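You operate a simulated robot arm through the tools that you are given. There is no shell and no other tool. Be economical: measure what you need, move in short steps, check, and stop when the job is done.

You run a simulated robot arm. Do the job below in one go: nothing can be reset, and whatever is moved stays where it is left.

Task
Put one of the blue card cases from the top of the long table on top of the small blue box.

Only the result counts: the job must be done as asked and must still hold three seconds after the hand-in. Knocking over, shifting, dropping, spilling or breaking anything else fails it.

Robot
A 6-joint arm with a two-finger parallel gripper, fixed in place. Base frame: the origin is at the foot of the arm, x ahead of it, y to its left, z up; the work surface is at about z = 0. Readings come in cm, rad, newtons and seconds.
With the tool pointing down near the work surface it reaches from about 14 to 58 cm from the base axis. Its first joint turns from -1.152 to 1.152 rad. Payload 2.1 kg.
The tool frame sits at the grasp point between the pads (the TCP): z along the fingers, y along the line on which they close. The tips reach 3 cm beyond it. Largest opening 9.4 cm; finger width 2.8, thickness 1; the body of the gripper, 5 by 9.6 cm, starts 5.5 cm behind the TCP.
Orientation is that of the tool frame in the base frame, as [roll, pitch, yaw] about the fixed x, y, z axes, in that order (R = Rz(yaw) Ry(pitch) Rx(roll)). With the fingers straight down and closing along the base's y, the tool's x points along the base's -x, its y along +y and its z along -z.

Tools
- The arm moves only by the tool step_arm. Its argument "rows" is a list that holds one entry, the list of rows, each a list of 5 numbers: the shift along the base's x, y, z in mm, then the turn about the base's z in rad, then the opening, from 0 (shut) to 1 (fully open). In form: [[[dx, dy, dz, twist, gripper], ...]]. A call has 1 to 8 rows; each row shifts and turns the commanded pose from where the row before left it. Rows are played at 5 a second. More than 5 cm and 0.15 rad between two rows, or a gripper value outside its range, and nothing of the call is played. Where a pose cannot be reached the arm comes as near as it can. A force on the tool above 40 N (or 10 N above the force at the start of the call, whichever is more), or a blocked arm, ends the call early, and 0.2 s more pass. The fingers move at their own pace (about 7.2 cm/s each) and stop on an object; they squeeze with about 40 N. The grip force told is the motor's: it shows also when the fingers shut on nothing. Time passes only in rows, and 0.2 s behind the last, so rows that do not move let the fingers close. The reply holds the time, the measured pose of the TCP, the force on the tool along the base axes, the opening and the grip force, in the units named above and with some noise.
- Cameras (640 x 400 px; columns grow to the right, rows downward): "scene" is fixed at [5.25, -36.4, 50.16]; the picture's right is [0.83, -0.56, 0.00], its down [-0.22, -0.33, -0.92] and it looks along [0.52, 0.76, -0.40] (base axes); focal length 356 px, centre (320, 200). "wrist" rides on the gripper at [7.6, 1.4, -10.3] in the tool frame; the picture's right is [-0.18, 0.98, 0.00], its down [-0.75, -0.14, -0.64] and it looks along [-0.63, -0.12, 0.77] (tool axes); focal length 243 px, centre (320, 200). There is no depth. A picture from a camera that has moved, and an enlarged one, comes with that camera's place and axes in the base frame and with its lens.
- camera(camera): a new picture of that camera. No time passes.
- close_up(camera, box): a new picture of the part [left, top, right, bottom] of that camera's present view, enlarged. No time passes.
- job_done(): hands the job in; it is judged then, once.

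Go step by step. Nothing tells you positions but the pictures and the camera data: compare them with the known pose of the tool, close in by small moves and look again before you grip or let go. The budget is 90 turns and 36 pictures, counting those below and the enlarged ones. Unless the task says otherwise, let go and move clear before handing in, and close with one line.

The tools are called after ">>>" by a JSON object that holds its "api" and its "payload". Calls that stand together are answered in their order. step_arm: Moves the arm, as the interface text tells. Its arguments: {"type":"object","properties":{"rows":{"type":"array","items":{"type":"array","items":{"type":"array","items":{"type":"number"}}}}},"required":["rows"]} The other tools are called the same way: camera (camera) takes a picture; close_up (camera, box) takes an enlarged picture of a part of a camera's view; job_done () hands the job in.

At the start:

```text
time: 0.0
eef_pos: [30.23, 16.06, 25.63]
orientation: [-3.141, 0.001, -3.141]
force: [0.5, 0.6, -0.6]
finger_gap: 9.39
grip_force: 0.1
```

scene: 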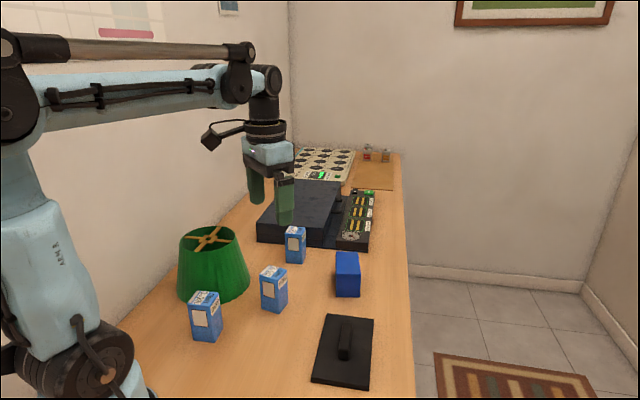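
wrist: 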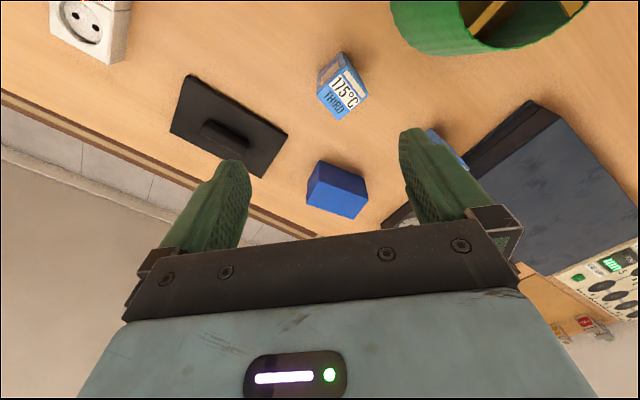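

I see three blue labelled cases and one plain blue box on the table. I'll enlarge both views to measure them.

>>> {"api": "close_up", "payload": {"camera": "scene", "box": [170, 210, 410, 360]}}

>>> {"api": "close_up", "payload": {"camera": "wrist", "box": [260, 20, 500, 240]}}

```text
2.67 times, centred on (290, 285) of scene
camera zoom: at [5.25, -36.4, 50.16], right [0.83, -0.56, 0.0], down [-0.22, -0.33, -0.92], along [0.52, 0.76, -0.4], focal length 950 px, centre (400, -27)
```

zoom: 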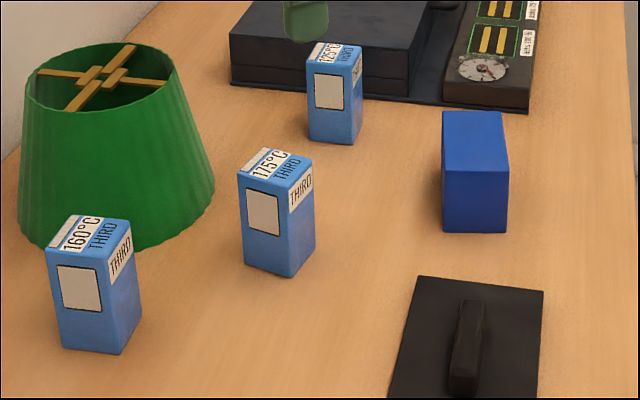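

```text
1.82 times, centred on (380, 130) of wrist
camera zoom: at [22.56, 17.51, 35.88], right [0.18, 0.98, 0.0], down [0.75, -0.14, 0.64], along [0.63, -0.12, -0.77], focal length 441 px, centre (211, 327)
```

zoom: 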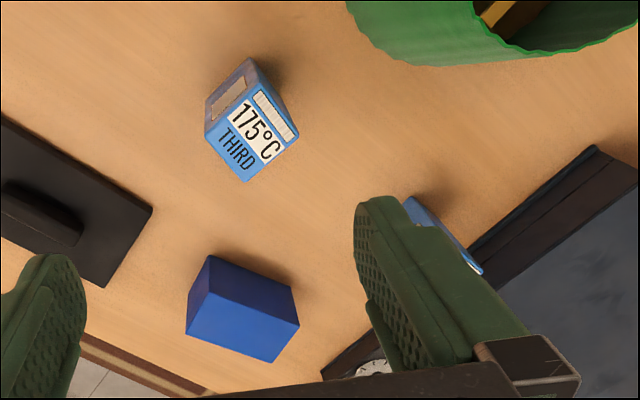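

The middle case (175°C) has clear space around it. I put it at about (31.4, 18.5), 8.4 cm tall, turned about 33°. The plain box top is near (48.3, 15.4) at z≈6. I'll turn and move above the case while staying clear of it, then look again.

>>> {"api": "step_arm", "payload": {"rows": [[[3, 6, -20, 0.145, 1], [3, 6, -20, 0.145, 1], [3, 6, -20, 0.145, 1], [3, 6, -20, 0.145, 1], [0, 0, 0, 0, 0.85], [0, 0, 0, 0, 0.85]]]}}

>>> {"api": "camera", "payload": {"camera": "wrist"}}

>>> {"api": "close_up", "payload": {"camera": "scene", "box": [190, 160, 390, 320]}}

```text
time: 1.4
eef_pos: [31.47, 18.51, 17.59]
orientation: [3.141, 0.0, -2.561]
force: [0.5, -0.3, -0.4]
finger_gap: 8.0
grip_force: 0.2
```

```text
31 pictures are left
camera wrist: at [24.24, 15.61, 27.77], right [-0.39, 0.92, 0.0], down [0.71, 0.29, 0.64], along [0.59, 0.25, -0.77], focal length 243 px, centre (320, 200)
```

wrist: 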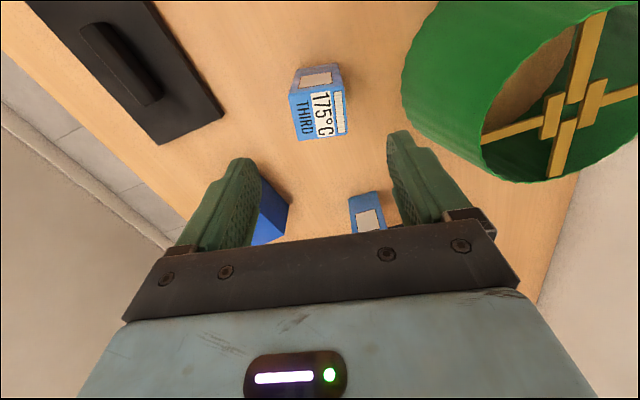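

```text
2.50 times, centred on (290, 240) of scene
camera zoom: at [5.25, -36.4, 50.16], right [0.83, -0.56, 0.0], down [-0.22, -0.33, -0.92], along [0.52, 0.76, -0.4], focal length 890 px, centre (395, 100)
```

zoom: 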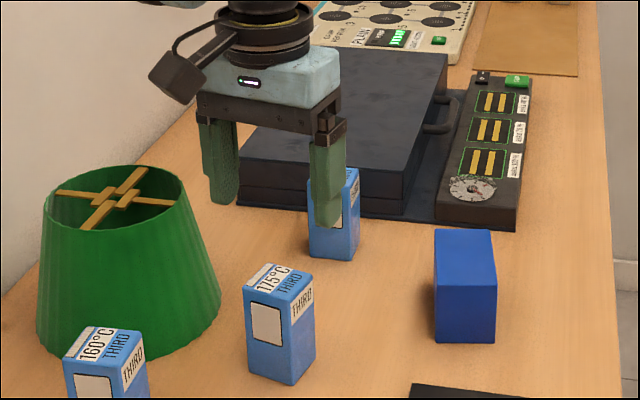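

The case is visible between and below the fingers. I'll enlarge it to refine its position and angle.

>>> {"api": "close_up", "payload": {"camera": "wrist", "box": [260, 50, 388, 150]}}

```text
4.00 times, centred on (324, 100) of wrist
camera zoom: at [24.24, 15.61, 27.77], right [-0.39, 0.92, 0.0], down [0.71, 0.29, 0.64], along [0.59, 0.25, -0.77], focal length 970 px, centre (304, 600)
```

zoom: 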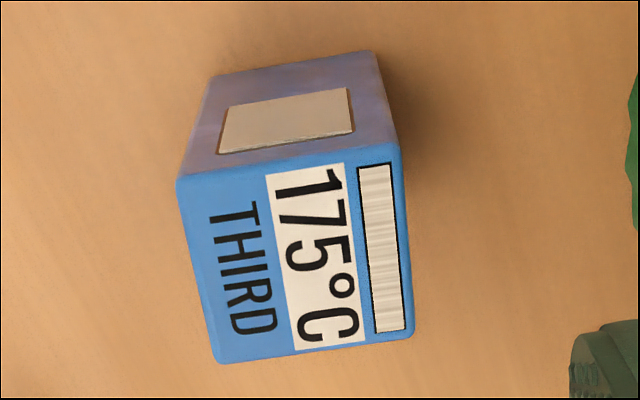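

The case centre refines to about (31.0, 18.5) at 31°, with a 4.3 × 3.8 cm footprint. I'll correct slightly, lower to just above its top and check.

>>> {"api": "step_arm", "payload": {"rows": [[[-4, 0, -15, -0.03, 0.85], [0, 0, -15, 0, 0.85], [0, 0, -15, 0, 0.85], [0, 0, -15, 0, 0.85], [0, 0, 0, 0, 0.85]]]}}

>>> {"api": "camera", "payload": {"camera": "wrist"}}

>>> {"api": "close_up", "payload": {"camera": "scene", "box": [190, 180, 390, 340]}}

```text
time: 2.6
eef_pos: [31.21, 18.48, 11.76]
orientation: [-3.141, 0.002, -2.593]
force: [0.2, -0.2, 1.0]
finger_gap: 7.99
grip_force: 0.0
```

```text
28 pictures are left
camera wrist: at [23.76, 15.76, 21.92], right [-0.36, 0.93, 0.0], down [0.72, 0.27, 0.64], along [0.6, 0.23, -0.77], focal length 243 px, centre (320, 200)
```

wrist: 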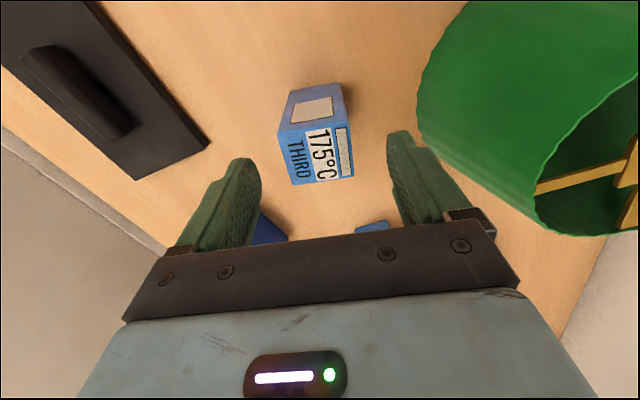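

```text
2.50 times, centred on (290, 260) of scene
camera zoom: at [5.25, -36.4, 50.16], right [0.83, -0.56, 0.0], down [-0.22, -0.33, -0.92], along [0.52, 0.76, -0.4], focal length 890 px, centre (395, 50)
```

zoom: 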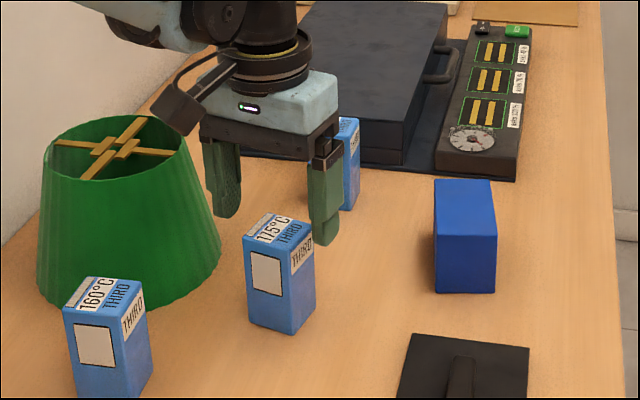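

The fingers straddle the case and the left one is clear of the lamp. I'll lower to grip height and close.

>>> {"api": "step_arm", "payload": {"rows": [[[-1, 0, -15, 0, 0.85], [0, 0, -15, 0, 0.85], [0, 0, -15, 0, 0.85], [0, 0, -12, 0, 0.85], [0, 0, 0, 0, 0.85]]]}}

>>> {"api": "camera", "payload": {"camera": "scene"}}

```text
time: 3.8
eef_pos: [31.03, 18.4, 5.84]
orientation: [-3.141, 0.001, -2.592]
force: [0.5, 0.6, 0.9]
finger_gap: 7.99
grip_force: 0.0
```

```text
26 pictures are left
```

scene: 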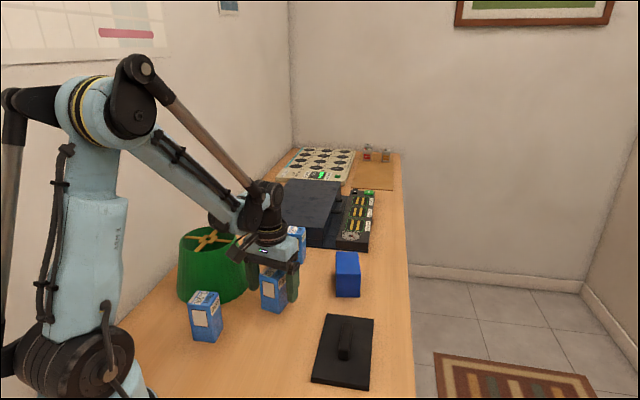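

The fingers are on either side of the case and nothing has moved. I'll close now.

>>> {"api": "step_arm", "payload": {"rows": [[[0, 0, 0, 0, 0.3], [0, 0, 0, 0, 0.3], [0, 0, 0, 0, 0.3], [0, 0, 0, 0, 0.3]]]}}

```text
time: 4.8
eef_pos: [31.09, 18.42, 6.08]
orientation: [-3.141, 0.001, -2.592]
force: [0.3, -0.8, 0.1]
finger_gap: 4.77
grip_force: 39.8
```

The case is gripped at a 4.8 cm gap. I'll lift it straight up and check.

>>> {"api": "step_arm", "payload": {"rows": [[[0, 0, 10, 0, 0.3], [0, 0, 20, 0, 0.3], [0, 0, 20, 0, 0.3], [0, 0, 20, 0, 0.3], [0, 0, 20, 0, 0.3], [0, 0, 10, 0, 0.3], [0, 0, 0, 0, 0.3]]]}}

>>> {"api": "camera", "payload": {"camera": "wrist"}}

>>> {"api": "close_up", "payload": {"camera": "scene", "box": [190, 180, 390, 340]}}

```text
time: 6.4
eef_pos: [31.0, 18.44, 16.11]
orientation: [3.141, 0.003, -2.592]
force: [0.0, 0.3, -1.5]
finger_gap: 4.33
grip_force: 39.7
```

```text
25 pictures are left
camera wrist: at [23.68, 15.72, 26.2], right [-0.36, 0.93, 0.0], down [0.72, 0.27, 0.64], along [0.6, 0.23, -0.77], focal length 243 px, centre (320, 200)
```

wrist: 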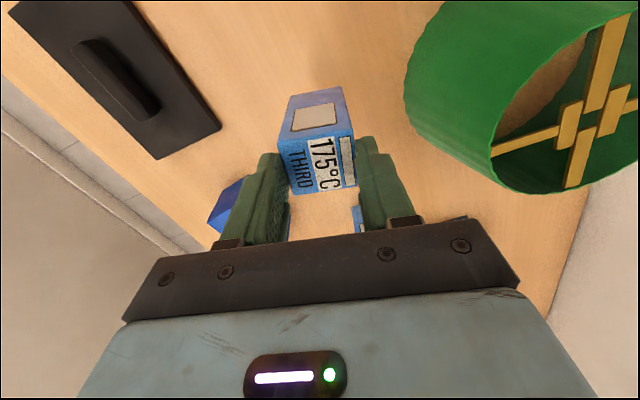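

```text
2.50 times, centred on (290, 260) of scene
camera zoom: at [5.25, -36.4, 50.16], right [0.83, -0.56, 0.0], down [-0.22, -0.33, -0.92], along [0.52, 0.76, -0.4], focal length 890 px, centre (395, 50)
```

zoom: 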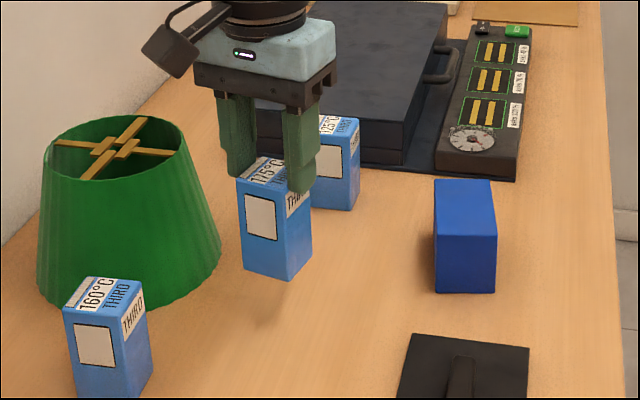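

The case rose only about 5 cm while the hand rose 10, so it has slipped in the grip. I'll look closely before doing anything else.

>>> {"api": "close_up", "payload": {"camera": "scene", "box": [240, 200, 320, 280]}}

>>> {"api": "close_up", "payload": {"camera": "wrist", "box": [220, 70, 440, 250]}}

```text
5.00 times, centred on (280, 240) of scene
camera zoom: at [5.25, -36.4, 50.16], right [0.83, -0.56, 0.0], down [-0.22, -0.33, -0.92], along [0.52, 0.76, -0.4], focal length 1780 px, centre (520, 0)
```

zoom: 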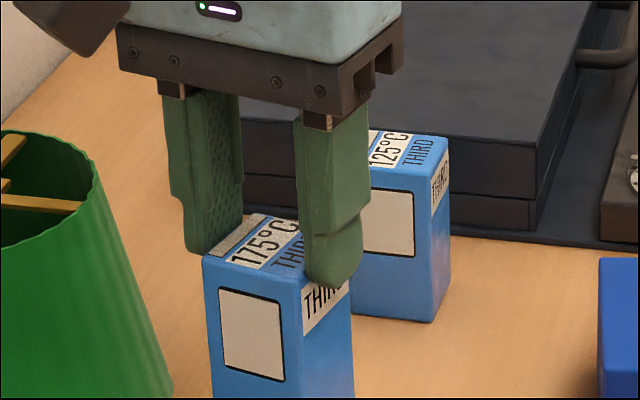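

```text
2.22 times, centred on (330, 160) of wrist
camera zoom: at [23.68, 15.72, 26.2], right [-0.36, 0.93, 0.0], down [0.72, 0.27, 0.64], along [0.6, 0.23, -0.77], focal length 539 px, centre (298, 289)
```

zoom: 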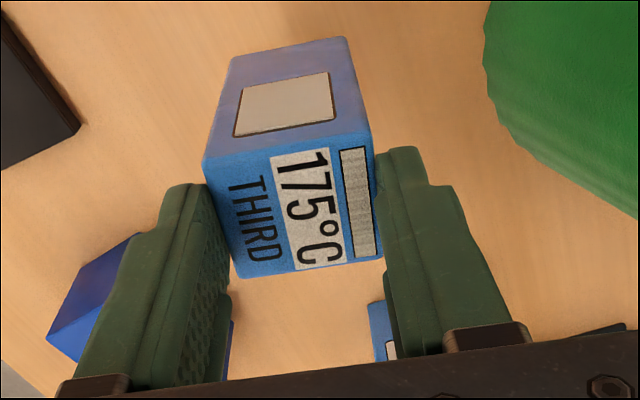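

The case now hangs from just the fingertips, with its bottom about 5 cm up. I'll lower it gently back to the table in the same spot so I can grip it again.

>>> {"api": "step_arm", "payload": {"rows": [[[0, 0, -5, 0, 0.3], [0, 0, -7, 0, 0.3], [0, 0, -7, 0, 0.3], [0, 0, -7, 0, 0.3], [0, 0, -7, 0, 0.3], [0, 0, -7, 0, 0.3], [0, 0, -5, 0, 0.3]]]}}

>>> {"api": "close_up", "payload": {"camera": "scene", "box": [220, 220, 340, 340]}}

```text
time: 8.0
eef_pos: [30.92, 18.46, 11.42]
orientation: [3.141, 0.001, -2.592]
force: [-0.7, -0.1, -1.6]
finger_gap: 4.3
grip_force: 39.5
```

```text
3.33 times, centred on (280, 280) of scene
camera zoom: at [5.25, -36.4, 50.16], right [0.83, -0.56, 0.0], down [-0.22, -0.33, -0.92], along [0.52, 0.76, -0.4], focal length 1187 px, centre (453, -67)
```

zoom: 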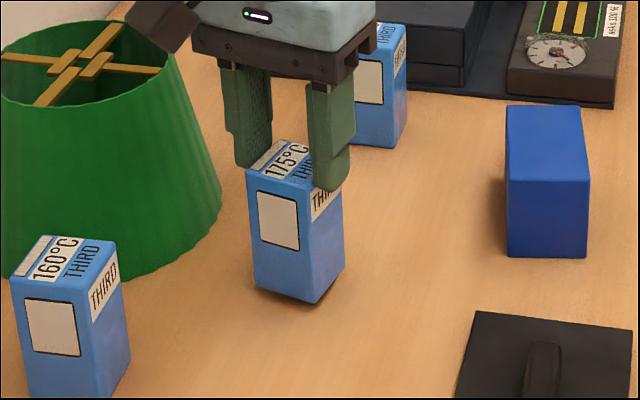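

The case held steady on the way down and hovers about 0.8 cm above the table. I'll set it down, open, and check that it stands.

>>> {"api": "step_arm", "payload": {"rows": [[[0, 0, -3, 0, 0.3], [0, 0, -3, 0, 0.3], [0, 0, -2, 0, 0.3], [0, 0, 0, 0, 0.3]]]}}

>>> {"api": "close_up", "payload": {"camera": "scene", "box": [220, 220, 340, 340]}}

```text
time: 9.0
eef_pos: [31.0, 18.53, 10.71]
orientation: [-3.139, 0.0, -2.592]
force: [-1.4, -1.9, 16.8]
finger_gap: 4.31
grip_force: 40.3
```

```text
3.33 times, centred on (280, 280) of scene
camera zoom: at [5.25, -36.41, 50.15], right [0.83, -0.56, 0.0], down [-0.22, -0.33, -0.92], along [0.52, 0.76, -0.4], focal length 1187 px, centre (453, -67)
```

zoom: 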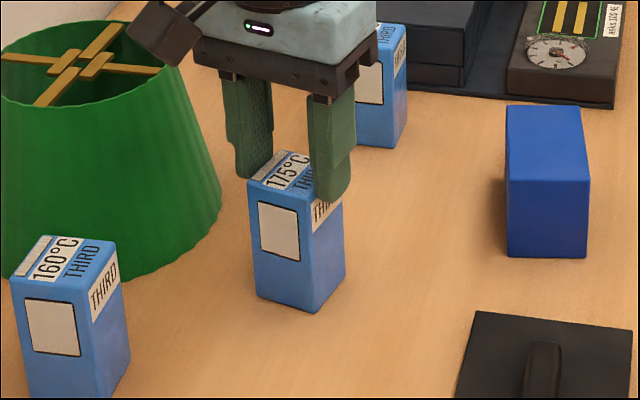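

It's standing flat on the table with 17 N pressing on it and no slip, so the tip region grips well and the deep grip was the problem. I'll open, lower slightly and re-grip.

>>> {"api": "step_arm", "payload": {"rows": [[[0, 0, 0, 0, 0.7], [0, 0, 0, 0, 0.7], [0, 0, -5, 0, 0.7], [0, 0, -5, 0, 0.7], [0, 0, 0, 0, 0.7]]]}}

>>> {"api": "close_up", "payload": {"camera": "scene", "box": [220, 220, 340, 340]}}

>>> {"api": "close_up", "payload": {"camera": "wrist", "box": [220, 70, 440, 250]}}

```text
time: 10.2
eef_pos: [30.94, 18.44, 9.64]
orientation: [3.14, 0.0, -2.592]
force: [0.3, 0.2, -0.1]
finger_gap: 6.6
grip_force: 0.0
```

```text
3.33 times, centred on (280, 280) of scene
camera zoom: at [5.25, -36.4, 50.16], right [0.83, -0.56, 0.0], down [-0.22, -0.33, -0.92], along [0.52, 0.76, -0.4], focal length 1187 px, centre (453, -67)
```

zoom: 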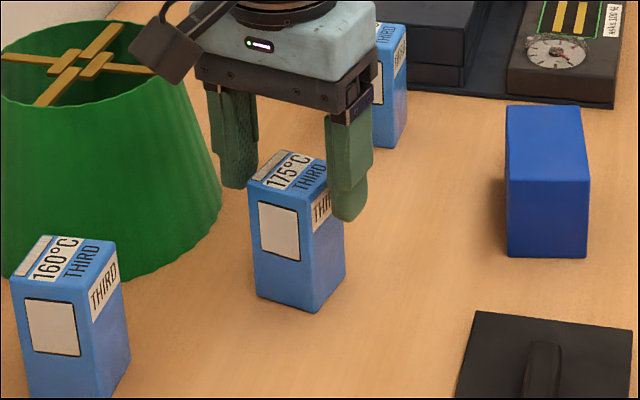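

```text
2.22 times, centred on (330, 160) of wrist
camera zoom: at [23.65, 15.79, 19.83], right [-0.36, 0.93, 0.0], down [0.72, 0.27, 0.64], along [0.6, 0.23, -0.77], focal length 539 px, centre (298, 289)
```

zoom: 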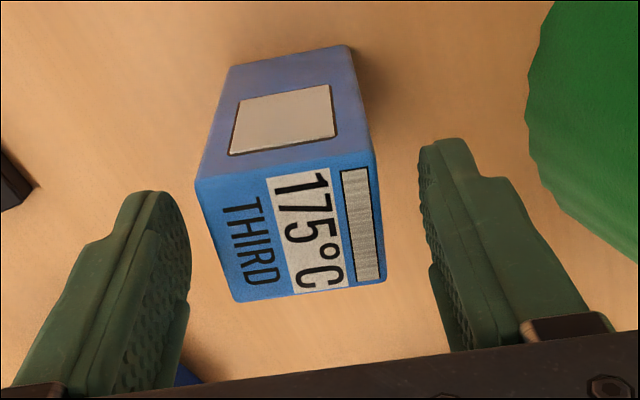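

The case stands upright where it was, still centred between the fingers. I'll go a little deeper, close, and check the gap is the true 4.3 cm.

>>> {"api": "step_arm", "payload": {"rows": [[[-2, -1, -5, 0, 0.7], [0, 0, -3, 0, 0.7], [0, 0, 0, 0, 0.7], [0, 0, 0, 0, 0.2], [0, 0, 0, 0, 0.2], [0, 0, 0, 0, 0.2], [0, 0, 0, 0, 0.2], [0, 0, 0, 0, 0.2]]]}}

```text
time: 11.5
eef_pos: [30.92, 18.44, 9.14]
orientation: [-3.141, 0.001, -2.593]
force: [-1.8, -0.6, 12.0]
finger_gap: 4.35
grip_force: 40.0
stopped in row 6: the force on the tool passed its limit (the readings are from after the stop); the commanded pose is now the measured one
```

Gripped at 4.35 cm with a little upward push. I'll lift slowly by 2 cm and check for slip.

>>> {"api": "step_arm", "payload": {"rows": [[[0, 0, 2, 0, 0.2], [0, 0, 3, 0, 0.2], [0, 0, 5, 0, 0.2], [0, 0, 5, 0, 0.2], [0, 0, 5, 0, 0.2], [0, 0, 0, 0, 0.2]]]}}

>>> {"api": "close_up", "payload": {"camera": "scene", "box": [220, 220, 340, 340]}}

```text
time: 12.9
eef_pos: [30.81, 18.45, 11.08]
orientation: [3.141, -0.001, -2.591]
force: [0.4, -0.6, -1.4]
finger_gap: 4.33
grip_force: 40.0
```

```text
3.33 times, centred on (280, 280) of scene
camera zoom: at [5.25, -36.4, 50.16], right [0.83, -0.56, 0.0], down [-0.22, -0.33, -0.92], along [0.52, 0.76, -0.4], focal length 1187 px, centre (453, -67)
```

zoom: 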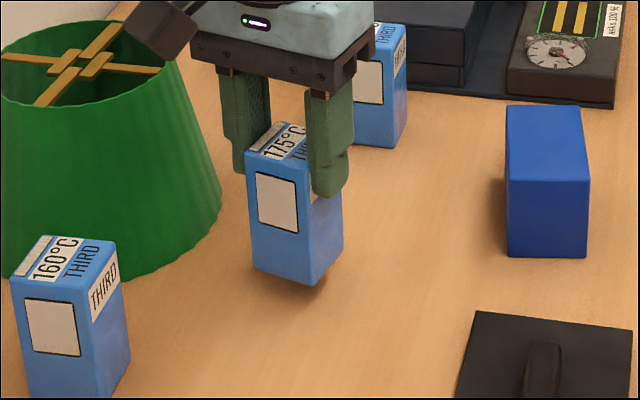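

It holds this time. The case bottom is now about 9.3 cm below the TCP. I'll lift well above the box height of about 6 cm and check again.

>>> {"api": "step_arm", "payload": {"rows": [[[0, 0, 8, 0, 0.2], [0, 0, 10, 0, 0.2], [0, 0, 12, 0, 0.2], [0, 0, 12, 0, 0.2], [0, 0, 12, 0, 0.2], [0, 0, 12, 0, 0.2], [0, 0, 10, 0, 0.2], [0, 0, 6, 0, 0.2]]]}}

>>> {"api": "close_up", "payload": {"camera": "scene", "box": [220, 180, 380, 300]}}

```text
time: 14.7
eef_pos: [30.8, 18.34, 19.24]
orientation: [-3.141, 0.0, -2.592]
force: [-0.8, 0.1, -0.7]
finger_gap: 4.32
grip_force: 40.1
```

```text
3.33 times, centred on (300, 240) of scene
camera zoom: at [5.25, -36.4, 50.16], right [0.83, -0.56, 0.0], down [-0.22, -0.33, -0.92], along [0.52, 0.76, -0.4], focal length 1187 px, centre (387, 67)
```

zoom: 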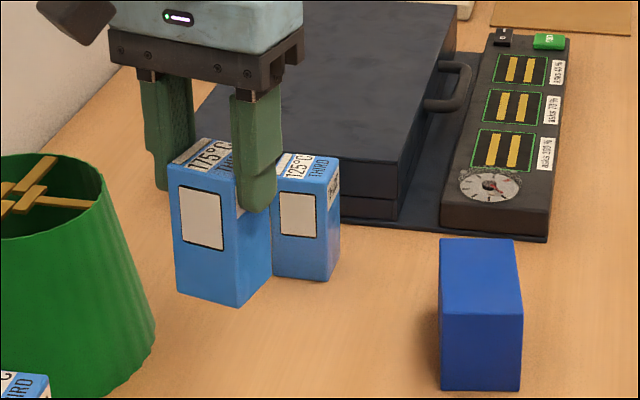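

No slip: the case bottom is about 10 cm up. I'll carry it across to above the box, turning it to line up with the box edges.

>>> {"api": "step_arm", "payload": {"rows": [[[15, -3, 0, 0.05, 0.2], [22, -4, 0, 0.05, 0.2], [25, -4, 0, 0.06, 0.2], [25, -4, 0, 0.06, 0.2], [25, -4, 0, 0.06, 0.2], [22, -4, 0, 0.06, 0.2], [17, -3, 0, 0.05, 0.2], [10, -3, 0, 0.02, 0.2]]]}}

>>> {"api": "camera", "payload": {"camera": "wrist"}}

>>> {"api": "close_up", "payload": {"camera": "scene", "box": [260, 160, 420, 310]}}

```text
time: 16.5
eef_pos: [47.02, 15.47, 19.16]
orientation: [3.141, 0.0, -2.182]
force: [-0.6, 0.7, -0.8]
finger_gap: 4.33
grip_force: 40.7
```

```text
15 pictures are left
camera wrist: at [41.33, 10.14, 29.36], right [-0.7, 0.71, 0.0], down [0.55, 0.54, 0.64], along [0.46, 0.45, -0.77], focal length 243 px, centre (320, 200)
```

wrist: 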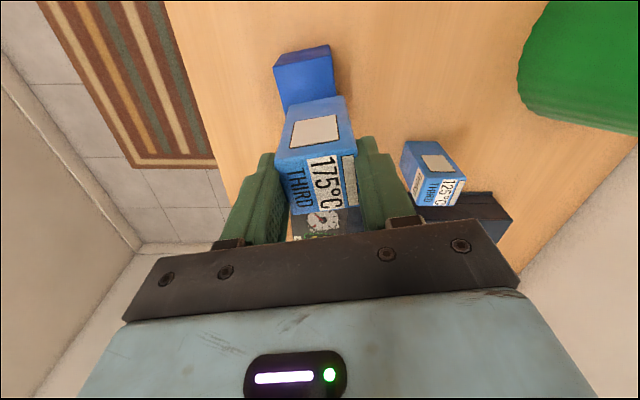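

```text
2.67 times, centred on (340, 235) of scene
camera zoom: at [5.25, -36.4, 50.16], right [0.83, -0.56, 0.0], down [-0.22, -0.33, -0.92], along [0.52, 0.76, -0.4], focal length 950 px, centre (267, 107)
```

zoom: 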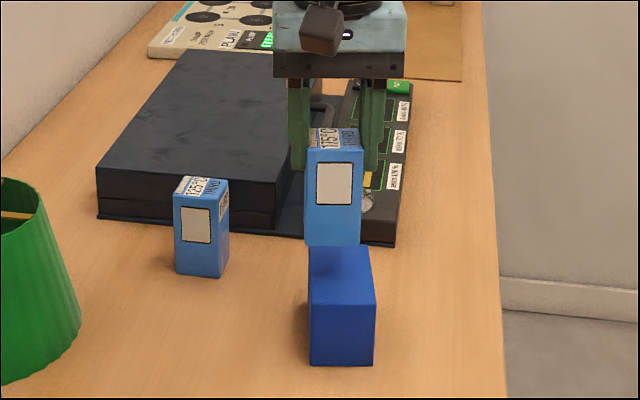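

I'm about 1.3 cm short of the box centre in x. I'll correct that, lower until the case is about 1 cm above the box, and compare the edges.

>>> {"api": "step_arm", "payload": {"rows": [[[7, 0, 0, 0, 0.2], [6, 0, 0, 0, 0.2], [0, 0, -8, 0, 0.2], [0, 0, -8, 0, 0.2], [0, 0, -7, 0, 0.2], [0, 0, 0, 0, 0.2]]]}}

>>> {"api": "close_up", "payload": {"camera": "scene", "box": [300, 190, 400, 310]}}

>>> {"api": "close_up", "payload": {"camera": "wrist", "box": [230, 20, 390, 220]}}

```text
time: 17.9
eef_pos: [48.27, 15.44, 17.06]
orientation: [-3.14, 0.0, -2.182]
force: [0.4, -0.2, -1.0]
finger_gap: 4.31
grip_force: 40.0
```

```text
3.33 times, centred on (350, 250) of scene
camera zoom: at [5.25, -36.4, 50.16], right [0.83, -0.56, 0.0], down [-0.22, -0.33, -0.92], along [0.52, 0.76, -0.4], focal length 1187 px, centre (220, 33)
```

zoom: 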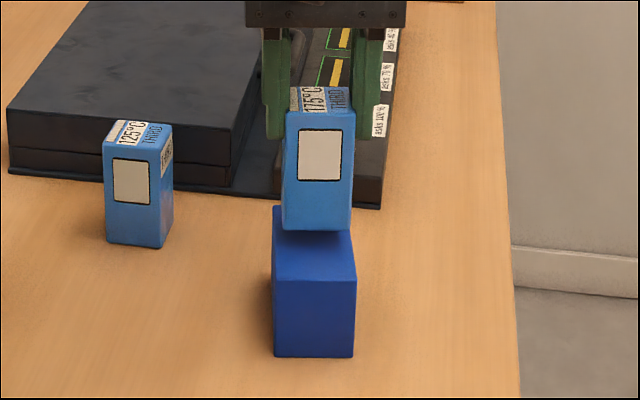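

```text
2.00 times, centred on (310, 120) of wrist
camera zoom: at [42.63, 10.17, 27.13], right [-0.7, 0.71, 0.0], down [0.55, 0.54, 0.64], along [0.46, 0.45, -0.77], focal length 485 px, centre (340, 360)
```

zoom: 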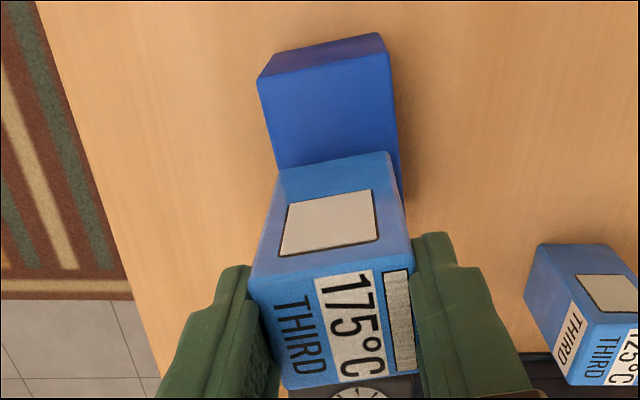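

The case lines up with the box to within 0.2 cm. I'll nudge it toward the centre line and lower in small steps, watching the force.

>>> {"api": "step_arm", "payload": {"rows": [[[-1.7, 1.2, 0, 0, 0.2], [0, 0, -4, 0, 0.2], [0, 0, -3, 0, 0.2], [0, 0, -3, 0, 0.2], [0, 0, -2, 0, 0.2], [0, 0, 0, 0, 0.2]]]}}

>>> {"api": "close_up", "payload": {"camera": "scene", "box": [300, 190, 400, 310]}}

```text
time: 19.3
eef_pos: [48.07, 15.71, 15.93]
orientation: [-3.141, -0.001, -2.181]
force: [-0.4, 0.4, -0.8]
finger_gap: 4.31
grip_force: 39.6
```

```text
3.33 times, centred on (350, 250) of scene
camera zoom: at [5.25, -36.4, 50.16], right [0.83, -0.56, 0.0], down [-0.22, -0.33, -0.92], along [0.52, 0.76, -0.4], focal length 1187 px, centre (220, 33)
```

zoom: 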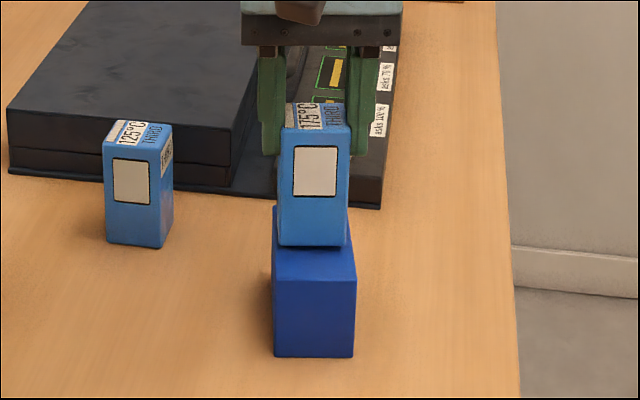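

Alignment is good and there's no contact yet. I'll keep lowering in 1.5 mm steps.

>>> {"api": "step_arm", "payload": {"rows": [[[0.8, -0.6, -1.5, 0, 0.2], [0, 0, -1.5, 0, 0.2], [0, 0, -1.5, 0, 0.2], [0, 0, 0, 0, 0.2]]]}}

```text
time: 20.3
eef_pos: [48.12, 15.49, 15.35]
orientation: [-3.141, -0.001, -2.183]
force: [-0.5, 0.2, 1.5]
finger_gap: 4.31
grip_force: 40.0
```

>>> {"api": "step_arm", "payload": {"rows": [[[0, 0, -1, 0, 0.2], [0, 0, -1, 0, 0.2], [0, 0, 0, 0, 0.2]]]}}

>>> {"api": "close_up", "payload": {"camera": "scene", "box": [300, 190, 400, 310]}}

```text
time: 21.0
eef_pos: [48.15, 15.48, 15.29]
orientation: [-3.14, 0.0, -2.183]
force: [0.3, -0.3, 10.3]
finger_gap: 4.33
grip_force: 40.1
stopped in row 3: the force on the tool passed its limit (the readings are from after the stop); the commanded pose is now the measured one
```

```text
3.33 times, centred on (350, 250) of scene
camera zoom: at [5.25, -36.4, 50.16], right [0.83, -0.56, 0.0], down [-0.22, -0.33, -0.92], along [0.52, 0.76, -0.4], focal length 1187 px, centre (220, 33)
```

zoom: 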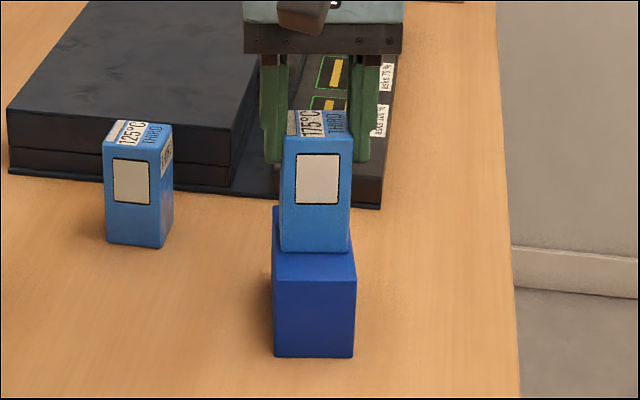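

The case rests on the box with about 10 N of contact, centred within the top. I'll open the fingers evenly.

>>> {"api": "step_arm", "payload": {"rows": [[[0, 0, 0, 0, 0.42], [0, 0, 0, 0, 0.5], [0, 0, 0, 0, 0.6], [0, 0, 0, 0, 0.75], [0, 0, 0, 0, 0.75]]]}}

>>> {"api": "close_up", "payload": {"camera": "scene", "box": [300, 190, 400, 310]}}

>>> {"api": "camera", "payload": {"camera": "wrist"}}

```text
time: 22.2
eef_pos: [48.18, 15.46, 15.19]
orientation: [-3.138, 0.0, -2.183]
force: [-0.2, -0.6, -1.3]
finger_gap: 7.06
grip_force: 0.0
```

```text
3.33 times, centred on (350, 250) of scene
camera zoom: at [5.25, -36.4, 50.16], right [0.83, -0.56, 0.0], down [-0.22, -0.33, -0.92], along [0.52, 0.76, -0.4], focal length 1187 px, centre (220, 33)
```

zoom: 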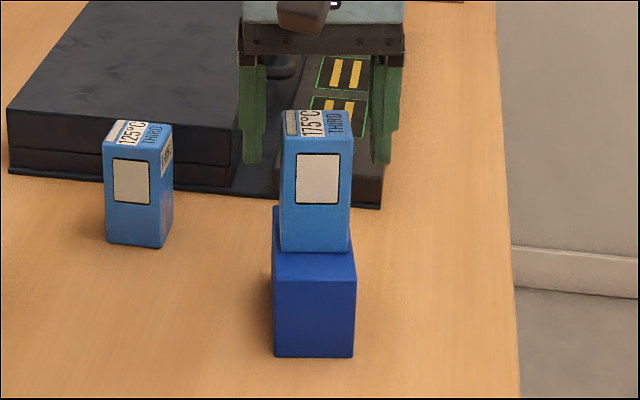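

```text
8 pictures are left
camera wrist: at [42.48, 10.17, 25.41], right [-0.7, 0.72, 0.0], down [0.55, 0.54, 0.64], along [0.46, 0.45, -0.77], focal length 243 px, centre (320, 200)
```

wrist: 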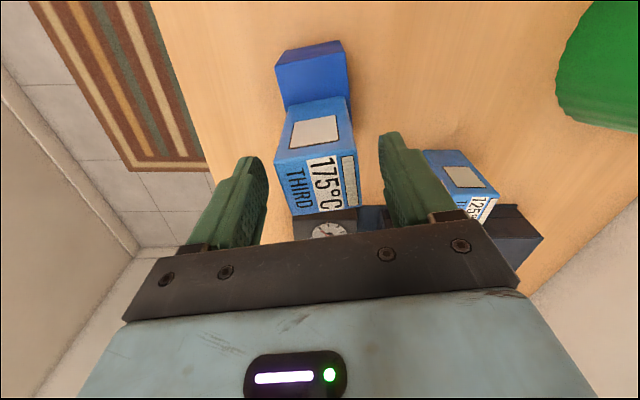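

The case stands free on the box and the fingers are clear of it. I'll go straight up and check once more.

>>> {"api": "step_arm", "payload": {"rows": [[[0, 0, 10, 0, 0.75], [0, 0, 15, 0, 0.75], [0, 0, 20, 0, 0.75], [0, 0, 20, 0, 0.75], [0, 0, 20, 0, 0.75], [0, 0, 0, 0, 0.75], [0, 0, 0, 0, 0.75]]]}}

>>> {"api": "camera", "payload": {"camera": "scene"}}

```text
time: 23.8
eef_pos: [47.97, 15.57, 23.7]
orientation: [-3.139, -0.001, -2.184]
force: [-0.4, -0.2, 0.6]
finger_gap: 7.03
grip_force: 0.1
```

```text
7 pictures are left
```

scene: 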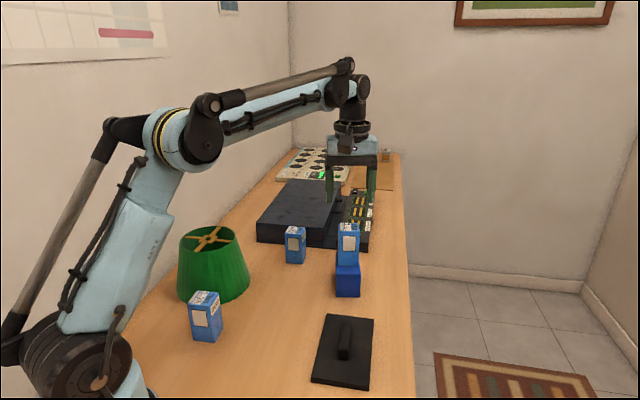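

The case stands steadily on the box, the hand is clear, and everything else is where it was. I'm handing in.

>>> {"api": "job_done", "payload": {}}

```text
The job is handed in.
```

The blue 175°C card case is standing on top of the small blue box, with the gripper clear and nothing else moved; my first grip slipped, so I set the case back down on its spot and re-gripped it.
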